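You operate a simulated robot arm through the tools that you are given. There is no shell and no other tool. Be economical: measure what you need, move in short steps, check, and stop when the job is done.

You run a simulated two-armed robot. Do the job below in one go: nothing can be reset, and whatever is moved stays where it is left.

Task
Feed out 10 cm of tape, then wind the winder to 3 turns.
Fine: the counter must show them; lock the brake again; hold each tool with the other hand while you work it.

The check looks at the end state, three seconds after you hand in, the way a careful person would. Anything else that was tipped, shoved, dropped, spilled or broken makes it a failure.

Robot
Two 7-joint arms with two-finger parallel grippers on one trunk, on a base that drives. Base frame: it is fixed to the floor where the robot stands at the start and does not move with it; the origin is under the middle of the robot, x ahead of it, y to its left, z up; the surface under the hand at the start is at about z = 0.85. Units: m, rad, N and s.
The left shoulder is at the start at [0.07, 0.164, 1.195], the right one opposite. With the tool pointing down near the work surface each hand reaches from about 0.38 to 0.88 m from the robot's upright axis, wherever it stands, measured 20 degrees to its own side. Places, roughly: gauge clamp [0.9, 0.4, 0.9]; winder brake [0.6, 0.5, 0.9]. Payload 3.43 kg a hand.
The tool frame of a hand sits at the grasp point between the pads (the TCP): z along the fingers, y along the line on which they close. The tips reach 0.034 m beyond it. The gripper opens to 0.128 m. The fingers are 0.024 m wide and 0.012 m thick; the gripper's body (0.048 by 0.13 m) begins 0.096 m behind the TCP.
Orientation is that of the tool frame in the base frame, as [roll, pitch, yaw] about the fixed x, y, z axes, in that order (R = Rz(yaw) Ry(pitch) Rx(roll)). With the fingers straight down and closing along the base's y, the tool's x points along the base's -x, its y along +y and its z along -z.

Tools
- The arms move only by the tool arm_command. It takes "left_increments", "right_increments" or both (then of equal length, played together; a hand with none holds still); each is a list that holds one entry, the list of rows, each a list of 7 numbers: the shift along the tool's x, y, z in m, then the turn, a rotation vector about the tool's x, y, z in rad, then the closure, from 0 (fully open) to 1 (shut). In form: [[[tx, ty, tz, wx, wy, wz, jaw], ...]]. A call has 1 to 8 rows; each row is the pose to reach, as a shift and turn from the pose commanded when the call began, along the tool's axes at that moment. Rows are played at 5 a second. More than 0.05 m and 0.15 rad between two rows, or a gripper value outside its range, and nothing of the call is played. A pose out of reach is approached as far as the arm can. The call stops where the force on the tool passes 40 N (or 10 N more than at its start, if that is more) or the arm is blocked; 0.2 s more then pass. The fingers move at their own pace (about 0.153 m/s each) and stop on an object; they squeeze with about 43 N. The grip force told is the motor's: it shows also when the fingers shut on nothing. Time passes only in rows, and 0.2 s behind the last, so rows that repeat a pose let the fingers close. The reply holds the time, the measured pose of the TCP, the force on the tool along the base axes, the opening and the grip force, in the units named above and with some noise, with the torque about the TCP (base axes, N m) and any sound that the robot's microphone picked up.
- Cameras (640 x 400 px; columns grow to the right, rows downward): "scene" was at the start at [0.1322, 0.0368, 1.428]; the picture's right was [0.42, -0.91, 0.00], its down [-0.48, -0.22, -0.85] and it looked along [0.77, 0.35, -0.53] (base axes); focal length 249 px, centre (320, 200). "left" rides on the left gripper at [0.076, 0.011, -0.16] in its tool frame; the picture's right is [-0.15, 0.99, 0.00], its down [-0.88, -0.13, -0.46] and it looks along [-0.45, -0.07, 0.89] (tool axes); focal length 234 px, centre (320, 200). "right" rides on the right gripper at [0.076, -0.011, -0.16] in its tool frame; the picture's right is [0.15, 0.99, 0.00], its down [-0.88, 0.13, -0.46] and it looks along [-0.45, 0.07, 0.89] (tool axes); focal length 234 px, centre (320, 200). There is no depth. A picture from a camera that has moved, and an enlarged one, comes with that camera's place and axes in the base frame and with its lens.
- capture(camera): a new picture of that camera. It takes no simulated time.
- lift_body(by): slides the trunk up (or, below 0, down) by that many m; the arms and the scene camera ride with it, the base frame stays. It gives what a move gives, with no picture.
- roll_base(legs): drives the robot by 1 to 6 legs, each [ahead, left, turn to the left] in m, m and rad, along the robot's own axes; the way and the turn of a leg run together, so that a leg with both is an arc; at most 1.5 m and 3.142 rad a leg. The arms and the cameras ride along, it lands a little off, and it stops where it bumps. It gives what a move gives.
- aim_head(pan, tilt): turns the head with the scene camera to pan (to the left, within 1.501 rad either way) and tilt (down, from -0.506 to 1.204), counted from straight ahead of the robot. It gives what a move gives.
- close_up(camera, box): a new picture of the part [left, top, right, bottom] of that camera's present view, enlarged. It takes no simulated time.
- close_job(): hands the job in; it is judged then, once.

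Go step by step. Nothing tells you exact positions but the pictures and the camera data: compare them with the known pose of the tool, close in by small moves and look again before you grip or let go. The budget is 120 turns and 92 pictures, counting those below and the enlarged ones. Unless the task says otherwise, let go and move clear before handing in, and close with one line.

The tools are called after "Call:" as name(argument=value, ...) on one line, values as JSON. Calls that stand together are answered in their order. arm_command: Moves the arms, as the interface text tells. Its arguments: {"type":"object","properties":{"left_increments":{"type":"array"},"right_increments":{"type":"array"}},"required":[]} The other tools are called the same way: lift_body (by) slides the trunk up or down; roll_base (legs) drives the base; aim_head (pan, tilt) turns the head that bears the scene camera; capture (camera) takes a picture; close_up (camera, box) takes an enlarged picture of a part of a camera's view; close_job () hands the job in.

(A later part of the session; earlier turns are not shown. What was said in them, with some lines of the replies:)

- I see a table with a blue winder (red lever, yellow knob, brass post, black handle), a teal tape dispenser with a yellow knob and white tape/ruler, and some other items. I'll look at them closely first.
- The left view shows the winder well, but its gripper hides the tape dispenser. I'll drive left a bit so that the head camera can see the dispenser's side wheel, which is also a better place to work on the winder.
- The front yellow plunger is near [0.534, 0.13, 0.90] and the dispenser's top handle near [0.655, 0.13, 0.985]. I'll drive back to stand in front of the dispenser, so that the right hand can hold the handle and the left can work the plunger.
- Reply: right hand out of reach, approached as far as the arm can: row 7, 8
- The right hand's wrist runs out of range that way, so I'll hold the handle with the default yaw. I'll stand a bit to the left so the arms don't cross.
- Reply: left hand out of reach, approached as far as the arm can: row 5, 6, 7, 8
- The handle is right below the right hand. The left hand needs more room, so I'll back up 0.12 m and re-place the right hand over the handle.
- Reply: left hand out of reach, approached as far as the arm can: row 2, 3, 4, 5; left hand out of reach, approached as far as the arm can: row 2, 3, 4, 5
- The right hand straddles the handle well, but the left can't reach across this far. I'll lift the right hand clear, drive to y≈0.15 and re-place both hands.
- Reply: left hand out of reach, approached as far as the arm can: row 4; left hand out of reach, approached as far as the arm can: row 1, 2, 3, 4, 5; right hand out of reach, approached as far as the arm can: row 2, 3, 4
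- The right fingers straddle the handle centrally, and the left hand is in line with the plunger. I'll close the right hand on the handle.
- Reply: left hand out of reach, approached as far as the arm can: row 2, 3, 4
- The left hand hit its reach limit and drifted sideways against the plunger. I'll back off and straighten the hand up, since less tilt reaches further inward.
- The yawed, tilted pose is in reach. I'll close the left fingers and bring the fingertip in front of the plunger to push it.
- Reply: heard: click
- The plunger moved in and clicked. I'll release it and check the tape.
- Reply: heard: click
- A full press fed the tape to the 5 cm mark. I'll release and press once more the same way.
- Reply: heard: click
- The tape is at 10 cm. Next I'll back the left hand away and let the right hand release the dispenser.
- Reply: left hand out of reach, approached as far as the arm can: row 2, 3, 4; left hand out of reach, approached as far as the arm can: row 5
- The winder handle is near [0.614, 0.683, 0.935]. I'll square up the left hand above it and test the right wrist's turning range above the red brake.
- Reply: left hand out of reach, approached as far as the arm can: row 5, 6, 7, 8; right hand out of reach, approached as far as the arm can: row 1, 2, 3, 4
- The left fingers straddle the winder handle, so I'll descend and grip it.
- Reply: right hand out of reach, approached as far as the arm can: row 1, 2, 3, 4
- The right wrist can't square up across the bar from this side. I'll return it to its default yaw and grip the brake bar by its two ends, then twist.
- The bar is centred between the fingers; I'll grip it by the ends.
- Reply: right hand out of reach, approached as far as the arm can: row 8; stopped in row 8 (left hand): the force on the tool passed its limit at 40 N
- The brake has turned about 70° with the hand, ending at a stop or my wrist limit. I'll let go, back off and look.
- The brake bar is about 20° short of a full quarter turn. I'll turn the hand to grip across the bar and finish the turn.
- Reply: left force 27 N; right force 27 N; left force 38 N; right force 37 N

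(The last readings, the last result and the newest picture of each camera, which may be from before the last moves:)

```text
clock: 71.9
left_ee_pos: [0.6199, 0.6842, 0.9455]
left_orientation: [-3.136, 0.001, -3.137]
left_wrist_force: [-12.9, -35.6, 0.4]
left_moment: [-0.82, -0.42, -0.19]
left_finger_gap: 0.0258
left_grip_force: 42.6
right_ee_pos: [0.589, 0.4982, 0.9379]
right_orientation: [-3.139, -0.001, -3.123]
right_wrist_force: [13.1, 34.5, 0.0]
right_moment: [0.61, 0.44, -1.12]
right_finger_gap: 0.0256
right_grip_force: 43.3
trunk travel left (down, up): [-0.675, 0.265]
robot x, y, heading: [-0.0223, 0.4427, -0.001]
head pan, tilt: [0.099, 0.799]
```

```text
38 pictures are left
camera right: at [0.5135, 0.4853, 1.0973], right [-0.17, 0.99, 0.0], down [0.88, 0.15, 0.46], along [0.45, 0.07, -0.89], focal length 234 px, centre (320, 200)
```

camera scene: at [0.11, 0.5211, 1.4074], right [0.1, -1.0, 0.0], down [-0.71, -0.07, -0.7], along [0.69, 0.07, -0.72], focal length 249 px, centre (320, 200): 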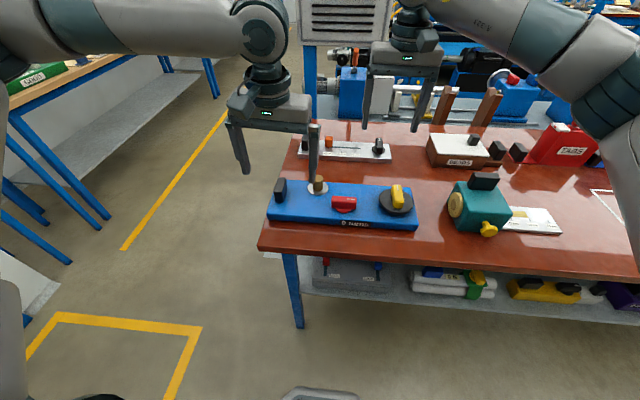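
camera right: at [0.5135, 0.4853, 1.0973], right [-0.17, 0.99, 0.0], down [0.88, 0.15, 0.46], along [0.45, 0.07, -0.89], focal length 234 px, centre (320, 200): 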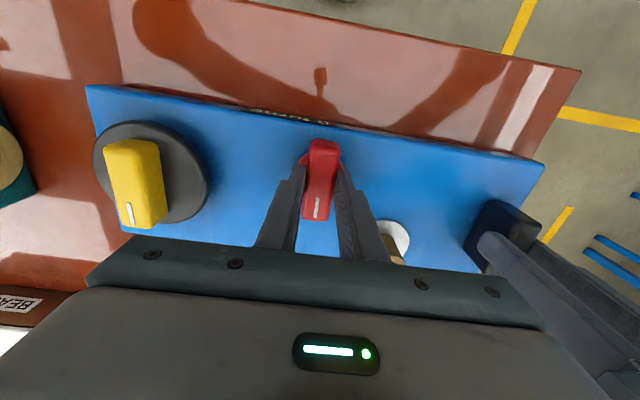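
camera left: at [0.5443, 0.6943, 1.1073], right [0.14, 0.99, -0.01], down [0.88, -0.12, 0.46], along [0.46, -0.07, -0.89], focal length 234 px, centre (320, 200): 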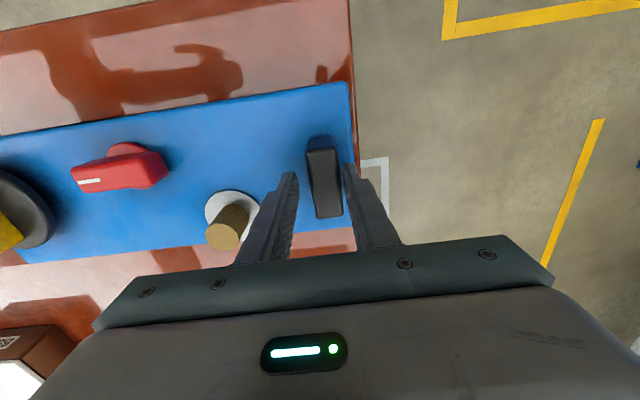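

The brake bar is now turned a full 90°, at its stop. I'll let go and move to the yellow crank.

Call:
arm_command(right_increments=[[[-0.001, 0.002, 0, 0, 0, 0, 0.95], [-0.001, 0.003, 0, 0, 0, 0, 0.8], [-0.001, 0.003, 0, 0, 0, 0, 0.6], [0, 0.0, -0.03, 0, 0, 0, 0.5], [0, 0, -0.07, 0, 0, 0, 0.5], [-0.01, -0.05, -0.09, 0, 0, -0.02, 0.5], [-0.02, -0.1, -0.09, 0, 0, -0.02, 0.5], [-0.03, -0.141, -0.09, 0, 0, -0.02, 0.5]]])

Call:
capture(camera="right")

Call:
close_up(camera="scene", box=[230, 130, 430, 255])

```text
refused: row 6 steps farther than a row can; nothing moved
```

```text
37 pictures are left
camera right: at [0.5135, 0.4853, 1.0973], right [-0.17, 0.99, 0.0], down [0.88, 0.15, 0.46], along [0.45, 0.07, -0.89], focal length 234 px, centre (320, 200)
```

right: 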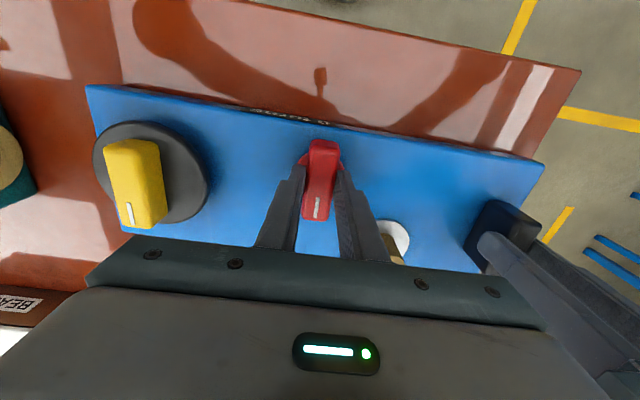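

```text
3.20 times, centred on (330, 192) of scene
camera zoom: at [0.1102, 0.4519, 1.4073], right [0.1, -1.0, 0.0], down [-0.71, -0.07, -0.7], along [0.69, 0.07, -0.72], focal length 798 px, centre (288, 224)
```

zoom: 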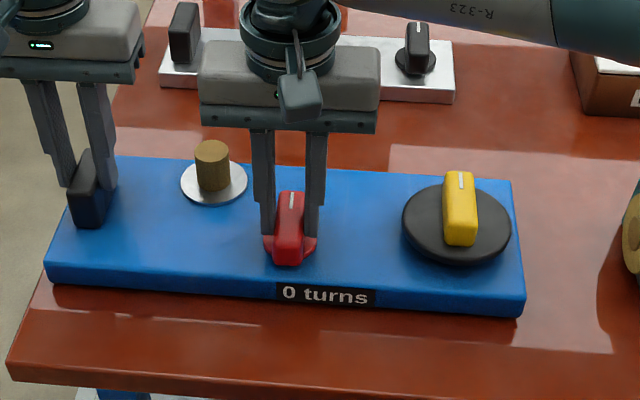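

Call:
arm_command(right_increments=[[[-0.001, 0.002, 0, 0, 0, 0, 0.95], [-0.001, 0.003, 0, 0, 0, 0, 0.8], [-0.001, 0.003, 0, 0, 0, 0, 0.5], [0, 0.0, -0.035, 0, 0, 0, 0.5], [0, 0, -0.08, 0, 0, 0, 0.5], [-0.01, -0.045, -0.08, 0, 0, 0, 0.5], [-0.02, -0.09, -0.08, 0, 0, 0, 0.5], [-0.028, -0.135, -0.08, 0, 0, 0, 0.5]]])

Call:
capture(camera="right")

```text
clock: 73.7
left_ee_pos: [0.6197, 0.684, 0.9452]
left_orientation: [-3.141, 0.003, -3.136]
left_wrist_force: [0.5, -0.1, 0.7]
left_moment: [0.2, -0.21, 0.01]
left_finger_gap: 0.0256
left_grip_force: 42.6
right_ee_pos: [0.6165, 0.3611, 1.0177]
right_orientation: [-3.135, -0.002, -3.12]
right_wrist_force: [0.3, -0.4, -0.6]
right_moment: [0.0, -0.01, 0.01]
right_finger_gap: 0.0642
right_grip_force: 0.1
trunk travel left (down, up): [-0.675, 0.265]
robot x, y, heading: [-0.0194, 0.4491, -0.004]
head pan, tilt: [0.099, 0.799]
```

```text
35 pictures are left
camera right: at [0.5423, 0.3497, 1.1784], right [-0.17, 0.99, 0.0], down [0.88, 0.15, 0.45], along [0.45, 0.07, -0.89], focal length 234 px, centre (320, 200)
```

right: 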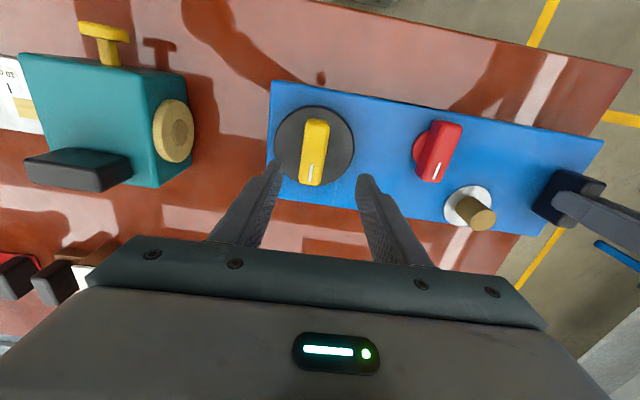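

Call:
arm_command(right_increments=[[[0.001, -0.0085, 0.02, 0, 0, 0, 0.5], [0.0015, -0.0085, 0.045, 0, 0, 0, 0.5], [0.0015, -0.0085, 0.065, 0, 0, 0, 0.5], [0.0015, -0.0085, 0.076, 0, 0, 0, 0.5], [0.0015, -0.0085, 0.076, 0, 0, 0, 0.65]]])

Call:
capture(camera="right")

```text
clock: 74.9
left_ee_pos: [0.6209, 0.6846, 0.9463]
left_orientation: [-3.138, 0.003, -3.137]
left_wrist_force: [1.2, -3.7, -0.5]
left_moment: [0.04, 0.07, 0.11]
left_finger_gap: 0.0256
left_grip_force: 43.3
right_ee_pos: [0.6174, 0.3553, 0.9429]
right_orientation: [-3.137, 0.0, -3.12]
right_wrist_force: [0.2, 3.5, 7.2]
right_moment: [0.34, -0.03, -0.01]
right_finger_gap: 0.0467
right_grip_force: 1.5
trunk travel left (down, up): [-0.675, 0.265]
robot x, y, heading: [-0.0215, 0.4442, -0.008]
head pan, tilt: [0.099, 0.799]
```

```text
34 pictures are left
camera right: at [0.5419, 0.3429, 1.103], right [-0.17, 0.99, -0.01], down [0.88, 0.15, 0.46], along [0.45, 0.07, -0.89], focal length 234 px, centre (320, 200)
```

right: 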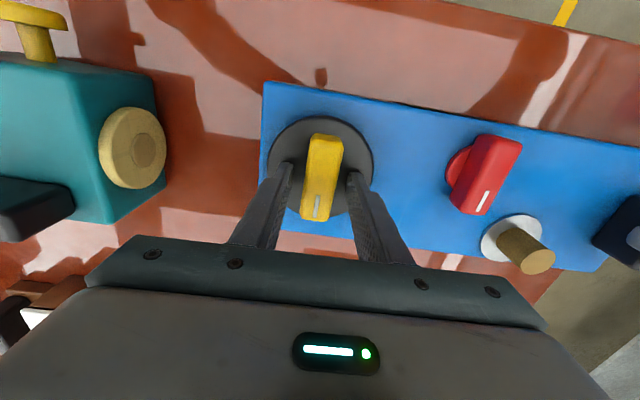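

Call:
arm_command(right_increments=[[[0, 0, -0.005, 0, 0, 0, 0.65], [0, 0, -0.005, 0, 0, 0, 0.8], [0, 0, -0.005, 0, 0, 0, 0.95], [0, 0, -0.005, 0, 0, 0, 0.95]]])

Call:
arm_command(right_increments=[[[0, 0, 0, 0, 0, 0.15, 0.95], [0, 0, 0, 0, 0, 0.3, 0.95], [0, 0, 0, 0, 0, 0.45, 0.95], [0, 0, 0, 0, 0, 0.6, 0.95]]])

Call:
close_up(camera="scene", box=[230, 130, 430, 255])

```text
clock: 75.9
left_ee_pos: [0.6221, 0.6847, 0.9455]
left_orientation: [-3.139, 0.003, -3.137]
left_wrist_force: [-2.8, -7.5, 0.6]
left_moment: [-0.48, -0.4, 0.11]
left_finger_gap: 0.0257
left_grip_force: 42.8
right_ee_pos: [0.6174, 0.3541, 0.9467]
right_orientation: [-3.137, -0.001, -3.123]
right_wrist_force: [1.6, 7.1, 0.1]
right_moment: [0.66, 0.46, -0.61]
right_finger_gap: 0.0252
right_grip_force: 42.7
trunk travel left (down, up): [-0.675, 0.265]
robot x, y, heading: [-0.0236, 0.4461, 0.002]
head pan, tilt: [0.099, 0.799]
```

```text
clock: 76.9
left_ee_pos: [0.6209, 0.6848, 0.9464]
left_orientation: [-3.14, 0.003, -3.138]
left_wrist_force: [0.6, -4.6, 0.8]
left_moment: [-0.19, -0.48, 0.13]
left_finger_gap: 0.0257
left_grip_force: 42.9
right_ee_pos: [0.6168, 0.3539, 0.9481]
right_orientation: [-3.134, 0.002, 2.559]
right_wrist_force: [0.0, 2.8, 1.0]
right_moment: [0.68, 0.67, -0.01]
right_finger_gap: 0.0255
right_grip_force: 43.6
trunk travel left (down, up): [-0.675, 0.265]
robot x, y, heading: [-0.0222, 0.4454, -0.004]
head pan, tilt: [0.099, 0.799]
```

```text
3.20 times, centred on (330, 192) of scene
camera zoom: at [0.1101, 0.4518, 1.4073], right [0.1, -1.0, 0.0], down [-0.71, -0.07, -0.7], along [0.69, 0.07, -0.72], focal length 798 px, centre (288, 224)
```

zoom: 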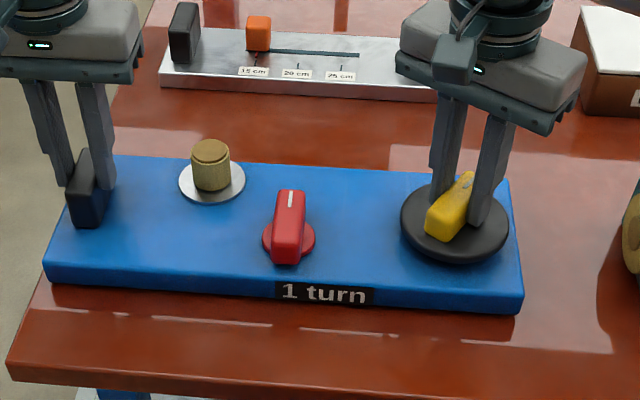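

The counter already shows 1 turn after 0.6 rad clockwise, so I'll continue in small steps and watch it.

Call:
arm_command(right_increments=[[[0, 0, 0, 0, 0, 0.15, 0.95], [0, 0, 0, 0, 0, 0.3, 0.95], [0, 0, 0, 0, 0, 0.3, 0.95]]])

Call:
close_up(camera="scene", box=[230, 130, 430, 255])

```text
clock: 77.7
left_ee_pos: [0.6218, 0.6866, 0.9459]
left_orientation: [3.141, 0.004, -3.135]
left_wrist_force: [1.2, 3.2, -0.6]
left_moment: [-0.04, -0.13, 0.45]
left_finger_gap: 0.0251
left_grip_force: 42.8
right_ee_pos: [0.6175, 0.3535, 0.9473]
right_orientation: [-3.136, 0.006, 2.257]
right_wrist_force: [-1.2, -3.2, -0.8]
right_moment: [0.44, 0.2, 0.05]
right_finger_gap: 0.0254
right_grip_force: 43.0
trunk travel left (down, up): [-0.675, 0.265]
robot x, y, heading: [-0.0217, 0.4466, -0.0]
head pan, tilt: [0.099, 0.799]
```

```text
3.20 times, centred on (330, 192) of scene
camera zoom: at [0.1101, 0.4519, 1.4073], right [0.1, -1.0, 0.0], down [-0.71, -0.07, -0.7], along [0.69, 0.07, -0.72], focal length 798 px, centre (288, 224)
```

zoom: 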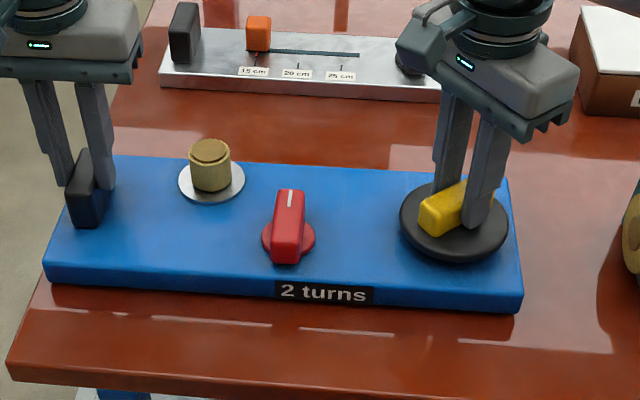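

Call:
arm_command(right_increments=[[[0, 0, 0, 0, 0, 0.15, 0.95], [0, 0, 0, 0, 0, 0.3, 0.95], [0, 0, 0, 0, 0, 0.3, 0.95]]])

Call:
close_up(camera="scene", box=[230, 130, 430, 255])

```text
clock: 78.5
left_ee_pos: [0.6207, 0.6855, 0.9465]
left_orientation: [3.141, 0.004, -3.138]
left_wrist_force: [1.9, 11.3, 0.6]
left_moment: [0.19, 0.0, 0.55]
left_finger_gap: 0.0254
left_grip_force: 42.6
right_ee_pos: [0.617, 0.3524, 0.9466]
right_orientation: [-3.139, 0.007, 1.957]
right_wrist_force: [-2.0, -12.0, 1.5]
right_moment: [0.62, 0.23, 0.02]
right_finger_gap: 0.0252
right_grip_force: 43.2
trunk travel left (down, up): [-0.675, 0.265]
robot x, y, heading: [-0.0195, 0.4455, -0.002]
head pan, tilt: [0.099, 0.799]
```

```text
3.20 times, centred on (330, 192) of scene
camera zoom: at [0.1099, 0.4518, 1.4074], right [0.1, -1.0, 0.0], down [-0.71, -0.07, -0.7], along [0.69, 0.07, -0.72], focal length 798 px, centre (288, 224)
```

zoom: 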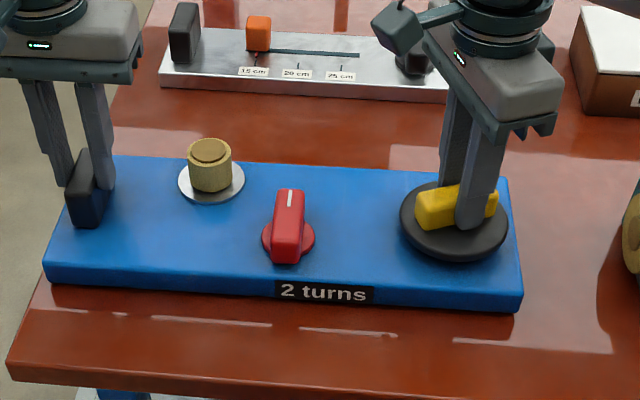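

Call:
arm_command(right_increments=[[[0, 0, 0, 0, 0, 0.1, 0.95], [0, 0, 0, 0, 0, 0.2, 0.95], [0, 0, 0, 0, 0, 0.3, 0.95], [0, 0, 0, 0, 0, 0.3, 0.95]]])

Call:
close_up(camera="scene", box=[230, 130, 430, 255])

```text
clock: 79.5
left_ee_pos: [0.621, 0.686, 0.946]
left_orientation: [3.141, 0.003, -3.138]
left_wrist_force: [1.0, 19.6, -0.1]
left_moment: [0.47, 0.29, 0.51]
left_finger_gap: 0.0255
left_grip_force: 43.2
right_ee_pos: [0.617, 0.3519, 0.9473]
right_orientation: [-3.138, 0.009, 1.661]
right_wrist_force: [-1.5, -19.0, 2.1]
right_moment: [0.33, -0.08, 0.04]
right_finger_gap: 0.0254
right_grip_force: 43.1
trunk travel left (down, up): [-0.675, 0.265]
robot x, y, heading: [-0.0204, 0.4441, 0.001]
head pan, tilt: [0.099, 0.799]
```

```text
3.20 times, centred on (330, 192) of scene
camera zoom: at [0.1098, 0.4519, 1.4074], right [0.1, -1.0, 0.0], down [-0.71, -0.07, -0.7], along [0.69, 0.07, -0.72], focal length 798 px, centre (288, 224)
```

zoom: 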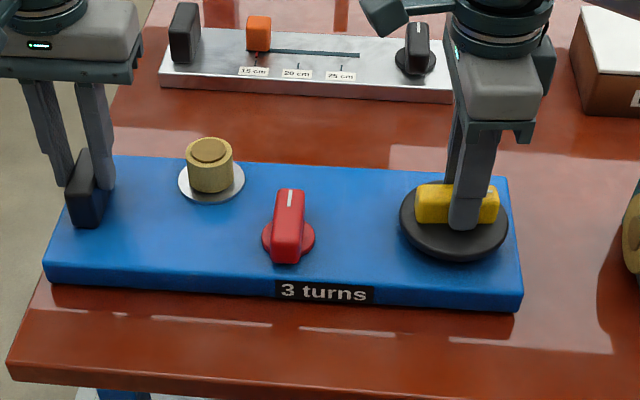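

The counter shows 3 turns. I'll let go of the crank, lift clear and check that it stays.

Call:
arm_command(right_increments=[[[-0.0015, 0, 0, 0, 0, 0, 0.95], [-0.0015, 0, 0, 0, 0, 0, 0.8], [-0.0015, 0, 0, 0, 0, 0, 0.5], [-0.0015, 0, -0.035, 0, 0, 0, 0.5], [0, 0, -0.075, 0, 0, -0.1, 0.5], [0, 0, -0.08, 0, 0, -0.25, 0.5], [0, 0, -0.08, 0, 0, -0.4, 0.5], [0, 0, -0.08, 0, 0, -0.55, 0.5]]])

Call:
close_up(camera="scene", box=[230, 130, 430, 255])

```text
clock: 81.3
left_ee_pos: [0.6209, 0.6847, 0.9464]
left_orientation: [-3.139, 0.006, -3.136]
left_wrist_force: [0.3, 0.3, 2.3]
left_moment: [-0.02, 0.24, 0.07]
left_finger_gap: 0.0255
left_grip_force: 43.4
right_ee_pos: [0.6169, 0.355, 1.0277]
right_orientation: [-3.138, 0.005, 2.212]
right_wrist_force: [0.5, 0.2, -0.8]
right_moment: [0.01, 0.05, 0.01]
right_finger_gap: 0.064
right_grip_force: 0.0
trunk travel left (down, up): [-0.675, 0.265]
robot x, y, heading: [-0.0199, 0.4427, 0.002]
head pan, tilt: [0.099, 0.799]
```

```text
3.20 times, centred on (330, 192) of scene
camera zoom: at [0.1097, 0.4518, 1.4074], right [0.1, -1.0, 0.0], down [-0.71, -0.07, -0.7], along [0.69, 0.07, -0.72], focal length 798 px, centre (288, 224)
```

zoom: 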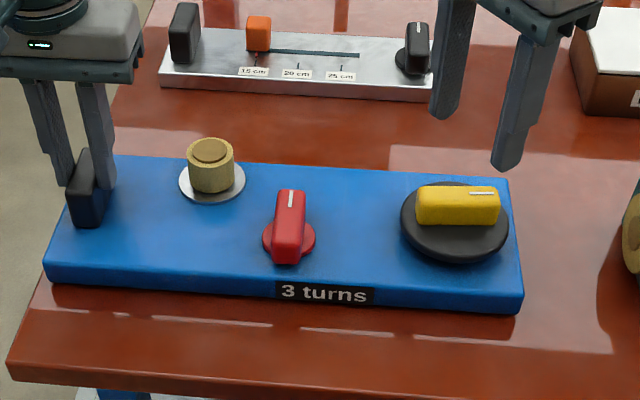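

Call:
arm_command(right_increments=[[[0.0165, 0.008, 0, 0, 0, -0.118, 0.5], [0.033, 0.016, 0, 0, 0, -0.235, 0.5], [0.05, 0.024, 0, 0, 0, -0.35, 0.5], [0.066, 0.032, 0, 0, 0, -0.47, 0.5], [0.083, 0.04, 0, 0, 0, -0.585, 0.5], [0.1, 0.048, 0, 0, 0, -0.7, 0.5], [0.116, 0.056, 0, 0, 0, -0.82, 0.5], [0.132, 0.0637, 0, 0, 0, -0.93, 0.5]]])

Call:
capture(camera="right")

```text
clock: 83.1
left_ee_pos: [0.6214, 0.6859, 0.9453]
left_orientation: [-3.14, 0.004, -3.138]
left_wrist_force: [1.0, -0.1, 5.9]
left_moment: [-0.05, -0.11, 0.21]
left_finger_gap: 0.0254
left_grip_force: 42.3
right_ee_pos: [0.5904, 0.4984, 1.0267]
right_orientation: [-3.134, -0.003, 3.142]
right_wrist_force: [0.2, -0.9, 0.2]
right_moment: [-0.01, 0.0, 0.03]
right_finger_gap: 0.0636
right_grip_force: 0.0
trunk travel left (down, up): [-0.675, 0.265]
robot x, y, heading: [-0.0227, 0.4441, -0.001]
head pan, tilt: [0.099, 0.799]
```

```text
28 pictures are left
camera right: at [0.5141, 0.4881, 1.186], right [-0.15, 0.99, -0.01], down [0.88, 0.13, 0.45], along [0.45, 0.06, -0.89], focal length 234 px, centre (320, 200)
```

right: 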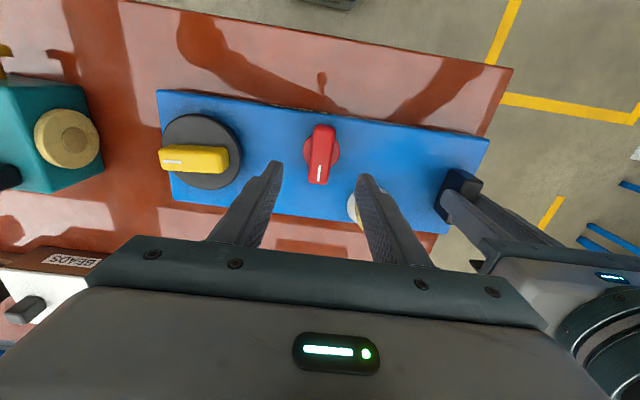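

Call:
arm_command(right_increments=[[[0.002, 0.0, 0.03, 0, 0, 0, 0.5], [0.002, 0.0, 0.06, 0, 0, 0, 0.5], [0.002, 0.0, 0.08, 0, 0, 0, 0.5], [0.002, 0.0, 0.089, 0, 0, 0, 0.5], [0.002, 0.0, 0.089, 0, 0, 0, 0.75], [0.002, 0.0, 0.089, 0, 0, 0, 0.95], [0.002, 0.0, 0.089, 0, 0, 0, 0.95]]])

Call:
arm_command(right_increments=[[[0, 0, 0, 0, 0, 0.15, 0.95], [0, 0, 0, 0, 0, 0.3, 0.95], [0, 0, 0, 0, 0, 0.45, 0.95], [0, 0, 0, 0, 0, 0.6, 0.95], [0, 0, 0, 0, 0, 0.75, 0.95], [0, 0, 0, 0, 0, 0.9, 0.95], [0, 0, 0, 0, 0, 1.05, 0.95]]])

Call:
capture(camera="scene")

```text
clock: 84.7
left_ee_pos: [0.6213, 0.6831, 0.9465]
left_orientation: [-3.139, 0.002, -3.138]
left_wrist_force: [-2.2, -12.4, 1.2]
left_moment: [-0.31, 0.12, 0.19]
left_finger_gap: 0.0257
left_grip_force: 43.5
right_ee_pos: [0.5877, 0.4986, 0.9366]
right_orientation: [-3.137, -0.001, -3.14]
right_wrist_force: [-0.4, 13.7, -0.4]
right_moment: [0.36, -0.11, 0.09]
right_finger_gap: 0.0257
right_grip_force: 42.9
trunk travel left (down, up): [-0.675, 0.265]
robot x, y, heading: [-0.0207, 0.4443, -0.003]
head pan, tilt: [0.099, 0.799]
```

```text
clock: 85.8
left_ee_pos: [0.6197, 0.6837, 0.9466]
left_orientation: [-3.135, 0.004, -3.141]
left_wrist_force: [-0.2, -0.9, 0.2]
left_moment: [0.28, -0.12, 0.02]
left_finger_gap: 0.0255
left_grip_force: 43.6
right_ee_pos: [0.5879, 0.501, 0.9367]
right_orientation: [3.14, -0.002, 2.512]
right_wrist_force: [0.5, -0.2, -0.5]
right_moment: [0.05, 0.0, 0.02]
right_finger_gap: 0.0255
right_grip_force: 42.8
trunk travel left (down, up): [-0.675, 0.265]
robot x, y, heading: [-0.0192, 0.4456, -0.0]
head pan, tilt: [0.099, 0.799]
stopped in row 5 (right hand): the force on the tool passed its limit at 41 N (the readings are from after the stop); the commanded pose is now the measured one
```

```text
27 pictures are left
camera scene: at [0.1103, 0.452, 1.4073], right [0.1, -1.0, 0.0], down [-0.71, -0.07, -0.7], along [0.69, 0.07, -0.72], focal length 249 px, centre (320, 200)
```

scene: 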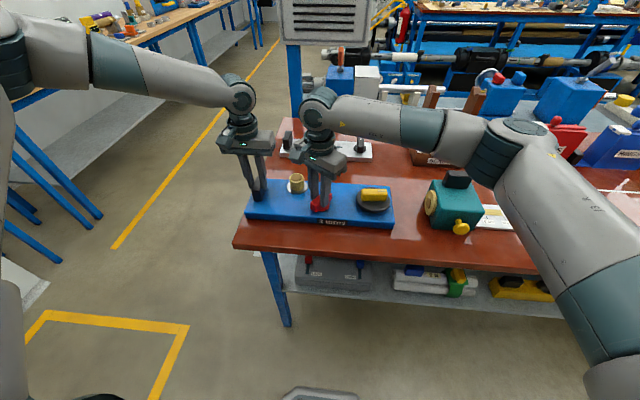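

Call:
arm_command(right_increments=[[[0, 0, 0, 0, 0, 0.1, 0.95], [0, 0, 0, 0, 0, 0.2, 0.95], [0, 0, 0, 0, 0, 0.3, 0.95], [0, 0, 0, 0, 0, 0.4, 0.95], [0, 0, 0, 0, 0, 0.5, 0.95]]])

Call:
close_up(camera="scene", box=[210, 70, 410, 235])

```text
clock: 87.0
left_ee_pos: [0.6206, 0.681, 0.9459]
left_orientation: [-3.133, 0.002, 3.141]
left_wrist_force: [-7.6, -18.0, 5.8]
left_moment: [-0.25, 0.89, -1.02]
left_finger_gap: 0.0255
left_grip_force: 43.4
right_ee_pos: [0.588, 0.5015, 0.9381]
right_orientation: [3.139, -0.001, 2.009]
right_wrist_force: [9.0, 18.4, -4.9]
right_moment: [-0.7, -0.57, 0.09]
right_finger_gap: 0.0255
right_grip_force: 42.8
trunk travel left (down, up): [-0.675, 0.265]
robot x, y, heading: [-0.0243, 0.4464, -0.004]
head pan, tilt: [0.099, 0.799]
```

```text
2.42 times, centred on (310, 152) of scene
camera zoom: at [0.1106, 0.4521, 1.4073], right [0.1, -1.0, 0.0], down [-0.71, -0.07, -0.7], along [0.69, 0.07, -0.72], focal length 604 px, centre (344, 315)
```

zoom: 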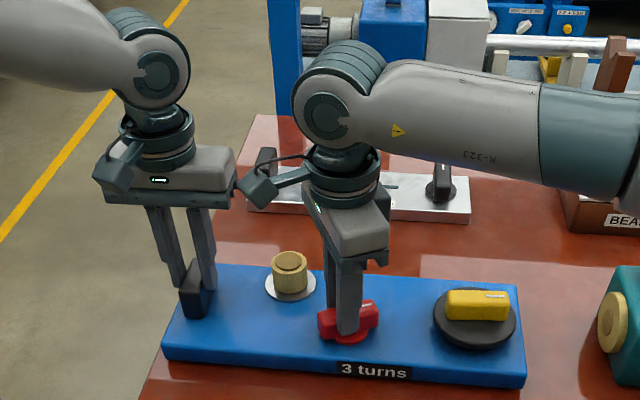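

The right hand's camera is coming close to the left hand, so I'll stop here. I'll regrip the bar by its ends for the last 25°.

Call:
arm_command(right_increments=[[[0.0015, 0.0015, 0, 0, 0, 0, 0.95], [0.0015, 0.0015, 0, 0, 0, 0, 0.75], [0.0015, 0.0015, 0, 0, 0, 0, 0.5], [0, 0, -0.035, 0, 0, 0, 0.4], [0, 0, -0.07, 0, 0, -0.1, 0.3], [0, 0, -0.07, 0, 0, -0.25, 0.2], [0, 0, -0.07, 0, 0, -0.4, 0.2], [0, 0, -0.07, 0, 0, -0.55, 0.2]]])

Call:
arm_command(right_increments=[[[0, 0, 0, 0, 0, -0.15, 0.2], [0, 0, 0, 0, 0, -0.3, 0.2], [0, 0, 0, 0, 0, -0.45, 0.2], [0, 0, 0, 0, 0, -0.6, 0.2], [0, 0, 0, 0, 0, -0.75, 0.25], [0, 0, 0, 0, 0, -0.9, 0.3], [0, 0, 0, 0, 0, -1.02, 0.3]]])

Call:
capture(camera="right")

```text
clock: 88.8
left_ee_pos: [0.619, 0.683, 0.9466]
left_orientation: [-3.134, 0.005, 3.141]
left_wrist_force: [-0.7, 0.3, 0.7]
left_moment: [0.25, -0.06, -0.13]
left_finger_gap: 0.0255
left_grip_force: 42.9
right_ee_pos: [0.5877, 0.5004, 1.0075]
right_orientation: [3.139, -0.001, 2.564]
right_wrist_force: [-0.7, 0.5, -1.1]
right_moment: [0.02, 0.02, 0.03]
right_finger_gap: 0.1023
right_grip_force: 0.1
trunk travel left (down, up): [-0.675, 0.265]
robot x, y, heading: [-0.0208, 0.4425, -0.003]
head pan, tilt: [0.099, 0.799]
```

```text
clock: 90.4
left_ee_pos: [0.6209, 0.6818, 0.946]
left_orientation: [-3.134, 0.004, 3.14]
left_wrist_force: [-1.3, -0.9, 0.3]
left_moment: [0.21, -0.06, -0.22]
left_finger_gap: 0.0255
left_grip_force: 43.2
right_ee_pos: [0.5874, 0.5002, 1.0083]
right_orientation: [3.14, -0.001, -2.701]
right_wrist_force: [-0.6, -1.1, 1.2]
right_moment: [0.02, 0.04, -0.03]
right_finger_gap: 0.0897
right_grip_force: 0.2
trunk travel left (down, up): [-0.675, 0.265]
robot x, y, heading: [-0.0206, 0.4432, -0.002]
head pan, tilt: [0.099, 0.799]
```

```text
25 pictures are left
camera right: at [0.5237, 0.4578, 1.1676], right [-0.56, 0.83, 0.0], down [0.74, 0.49, 0.46], along [0.38, 0.25, -0.89], focal length 234 px, centre (320, 200)
```

right: 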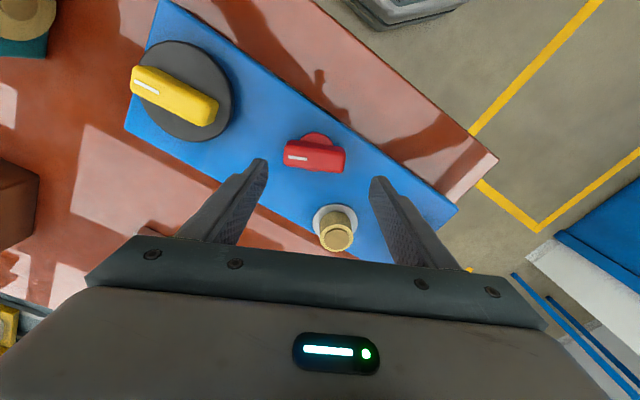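

Call:
arm_command(right_increments=[[[0.001, -0.004, 0.03, 0, 0, 0, 0.3], [0.001, -0.004, 0.055, 0, 0, 0, 0.32], [0.001, -0.004, 0.071, 0, 0, 0, 0.35]]])

Call:
capture(camera="right")

```text
clock: 91.2
left_ee_pos: [0.6207, 0.6825, 0.946]
left_orientation: [-3.135, 0.002, -3.141]
left_wrist_force: [-0.3, -0.6, -0.1]
left_moment: [0.22, -0.16, -0.07]
left_finger_gap: 0.0253
left_grip_force: 43.0
right_ee_pos: [0.5894, 0.4972, 0.9369]
right_orientation: [-3.14, 0.0, -2.703]
right_wrist_force: [0.9, -0.6, 0.5]
right_moment: [-0.03, 0.0, 0.0]
right_finger_gap: 0.0833
right_grip_force: 0.0
trunk travel left (down, up): [-0.675, 0.265]
robot x, y, heading: [-0.0174, 0.4478, -0.003]
head pan, tilt: [0.099, 0.799]
```

```text
24 pictures are left
camera right: at [0.5255, 0.4544, 1.0967], right [-0.55, 0.83, 0.0], down [0.74, 0.49, 0.46], along [0.38, 0.25, -0.89], focal length 234 px, centre (320, 200)
```

right: 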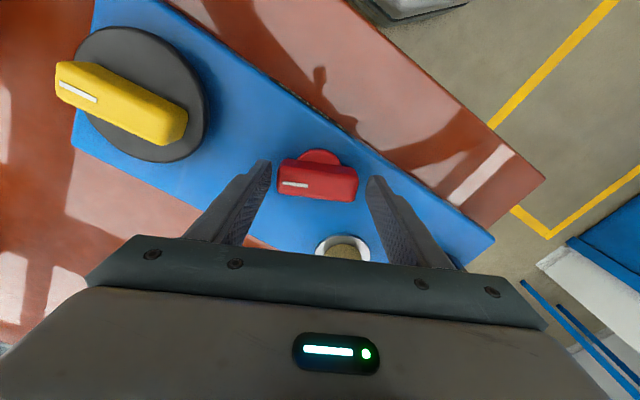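

Call:
arm_command(right_increments=[[[0, 0, 0, 0, 0, 0, 0.45], [0, 0, 0, 0, 0, 0, 0.65], [0, 0, 0, 0, 0, 0, 0.65], [0, 0, 0, 0, 0, 0.12, 0.65], [0, 0, 0, 0, 0, 0.24, 0.65], [0, 0, 0, 0, 0, 0.36, 0.65], [0, 0, 0, 0, 0, 0.44, 0.65]]])

Call:
capture(camera="right")

```text
clock: 92.8
left_ee_pos: [0.6213, 0.6814, 0.9468]
left_orientation: [-3.136, 0.003, 3.141]
left_wrist_force: [-3.1, 4.6, 3.9]
left_moment: [0.29, 0.07, -0.69]
left_finger_gap: 0.0259
left_grip_force: 43.3
right_ee_pos: [0.5881, 0.4974, 0.9374]
right_orientation: [3.139, 0.001, 3.14]
right_wrist_force: [5.8, -2.8, 0.3]
right_moment: [-1.0, -0.32, 0.0]
right_finger_gap: 0.0695
right_grip_force: 43.1
trunk travel left (down, up): [-0.675, 0.265]
robot x, y, heading: [-0.0192, 0.4459, 0.001]
head pan, tilt: [0.099, 0.799]
```

```text
23 pictures are left
camera right: at [0.5127, 0.4857, 1.0967], right [-0.14, 0.99, 0.0], down [0.88, 0.13, 0.46], along [0.45, 0.07, -0.89], focal length 234 px, centre (320, 200)
```

right: 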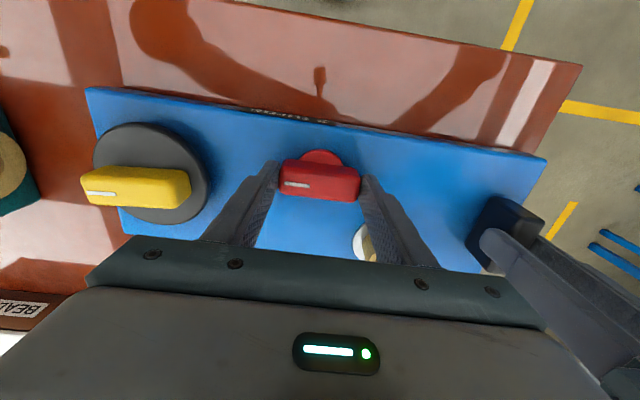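

Call:
arm_command(right_increments=[[[0, 0, 0, 0, 0, 0.04, 0.65], [0, 0, 0, 0, 0, 0.07, 0.65]]])

```text
clock: 93.4
left_ee_pos: [0.6216, 0.6821, 0.9457]
left_orientation: [-3.135, 0.004, -3.142]
left_wrist_force: [5.5, 3.9, -0.1]
left_moment: [0.34, -0.38, -1.35]
left_finger_gap: 0.0258
left_grip_force: 43.2
right_ee_pos: [0.5869, 0.4981, 0.9378]
right_orientation: [3.141, -0.002, 3.077]
right_wrist_force: [-3.4, -2.0, 2.1]
right_moment: [-0.41, -0.07, 2.2]
right_finger_gap: 0.0693
right_grip_force: 42.9
trunk travel left (down, up): [-0.675, 0.265]
robot x, y, heading: [-0.0237, 0.4441, -0.002]
head pan, tilt: [0.099, 0.799]
```

The torque rose to 2.2 N m, so the brake is against its locked stop. I'll ease back, release with the right hand, and check.

Call:
arm_command(right_increments=[[[0, 0, 0, 0, 0, -0.05, 0.65], [0, 0, 0, 0, 0, -0.05, 0.5], [0, 0, 0, 0, 0, -0.05, 0.3], [0, 0, -0.03, 0, 0, -0.05, 0.3], [0, 0, -0.07, 0, 0, -0.05, 0.3], [0, -0.02, -0.11, 0, 0, -0.05, 0.2], [0.02, -0.05, -0.14, 0, 0, -0.05, 0.2], [0.05, -0.08, -0.16, 0, 0, -0.05, 0.2]]])

Call:
close_up(camera="scene", box=[230, 130, 430, 255])

```text
clock: 95.2
left_ee_pos: [0.6198, 0.6815, 0.9466]
left_orientation: [-3.136, 0.003, -3.139]
left_wrist_force: [-0.8, 0.2, -0.3]
left_moment: [0.15, 0.16, -0.2]
left_finger_gap: 0.0259
left_grip_force: 42.8
right_ee_pos: [0.5336, 0.4199, 1.0963]
right_orientation: [3.137, 0.003, 3.123]
right_wrist_force: [0.3, -0.4, -0.3]
right_moment: [0.05, -0.02, 0.0]
right_finger_gap: 0.1024
right_grip_force: 0.0
trunk travel left (down, up): [-0.675, 0.265]
robot x, y, heading: [-0.0189, 0.4455, -0.004]
head pan, tilt: [0.099, 0.799]
```

```text
3.20 times, centred on (330, 192) of scene
camera zoom: at [0.1093, 0.4506, 1.4073], right [0.1, -1.0, 0.0], down [-0.71, -0.07, -0.7], along [0.69, 0.07, -0.72], focal length 798 px, centre (288, 224)
```

zoom: 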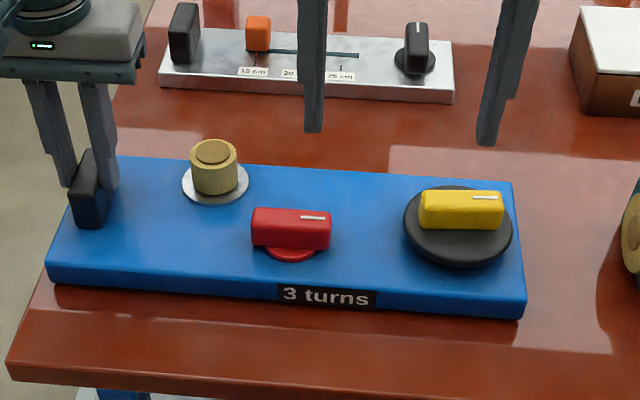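

The counter shows 3 turns and the brake is back in its original locked position. I'll release the handle with the left hand and lift straight up.

Call:
arm_command(left_increments=[[[0, 0, 0, 0, 0, 0, 0.8], [0, 0, 0, 0, 0, 0, 0.5], [0, 0, 0, 0, 0, 0, 0.4], [0, 0, -0.04, 0, 0, 0, 0.4], [0, 0, -0.08, 0, 0, 0, 0.4], [0, 0, -0.12, 0, 0, 0, 0.4], [0, 0.02, -0.15, 0, 0, 0, 0.4]]])

Call:
capture(camera="scene")

Call:
close_up(camera="scene", box=[400, 150, 540, 245])

Call:
close_up(camera="scene", box=[230, 130, 430, 255])

```text
clock: 96.8
left_ee_pos: [0.6183, 0.7051, 1.0972]
left_orientation: [-3.134, 0.004, 3.141]
left_wrist_force: [-0.8, -0.5, 0.5]
left_moment: [0.01, -0.04, 0.01]
left_finger_gap: 0.0765
left_grip_force: 0.2
right_ee_pos: [0.5316, 0.421, 1.0976]
right_orientation: [-3.141, 0.001, 3.121]
right_wrist_force: [-0.7, -0.5, -1.2]
right_moment: [-0.01, 0.0, 0.05]
right_finger_gap: 0.1023
right_grip_force: 0.1
trunk travel left (down, up): [-0.675, 0.265]
robot x, y, heading: [-0.023, 0.4452, -0.006]
head pan, tilt: [0.099, 0.799]
```

```text
21 pictures are left
camera scene: at [0.1085, 0.4526, 1.4075], right [0.1, -1.0, 0.0], down [-0.71, -0.07, -0.7], along [0.69, 0.07, -0.72], focal length 249 px, centre (320, 200)
```

scene: 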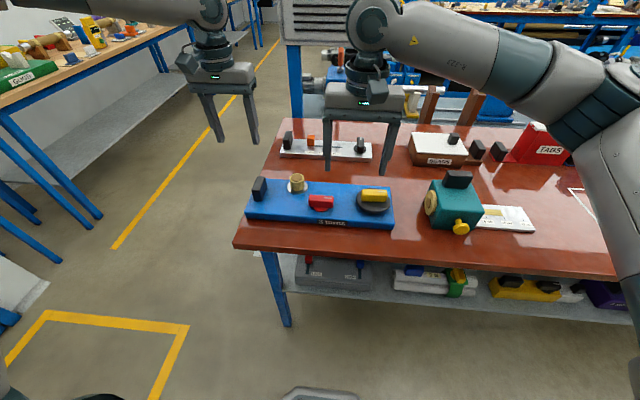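

```text
4.21 times, centred on (470, 198) of scene
camera zoom: at [0.1085, 0.4526, 1.4075], right [0.1, -1.0, 0.0], down [-0.71, -0.07, -0.7], along [0.69, 0.07, -0.72], focal length 1050 px, centre (-312, 210)
```

zoom: 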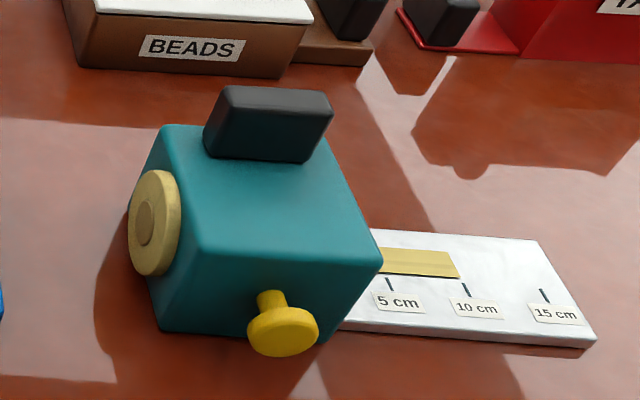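

```text
3.20 times, centred on (330, 192) of scene
camera zoom: at [0.1085, 0.4526, 1.4075], right [0.1, -1.0, 0.0], down [-0.71, -0.07, -0.7], along [0.69, 0.07, -0.72], focal length 798 px, centre (288, 224)
```

zoom: 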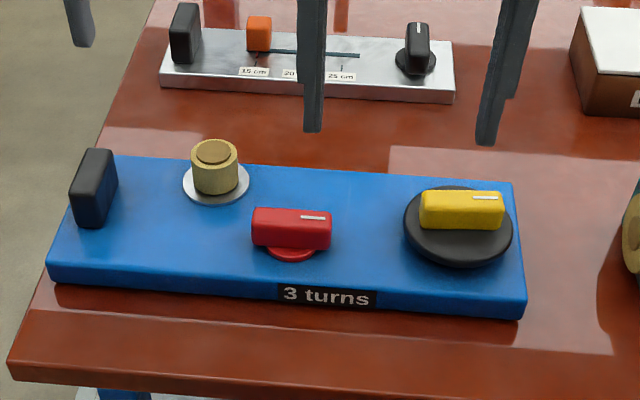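

The tape is at the 10 cm mark, the counter shows 3 turns, the brake is locked and both hands are clear, so I'm handing in.

Call:
close_job()

```text
The job is handed in.
```

The job is handed in: 10 cm of tape fed out, the counter at 3 turns, the brake locked, each tool held while worked, and both hands clear; the winder shifted a few millimetres on the table along the way.
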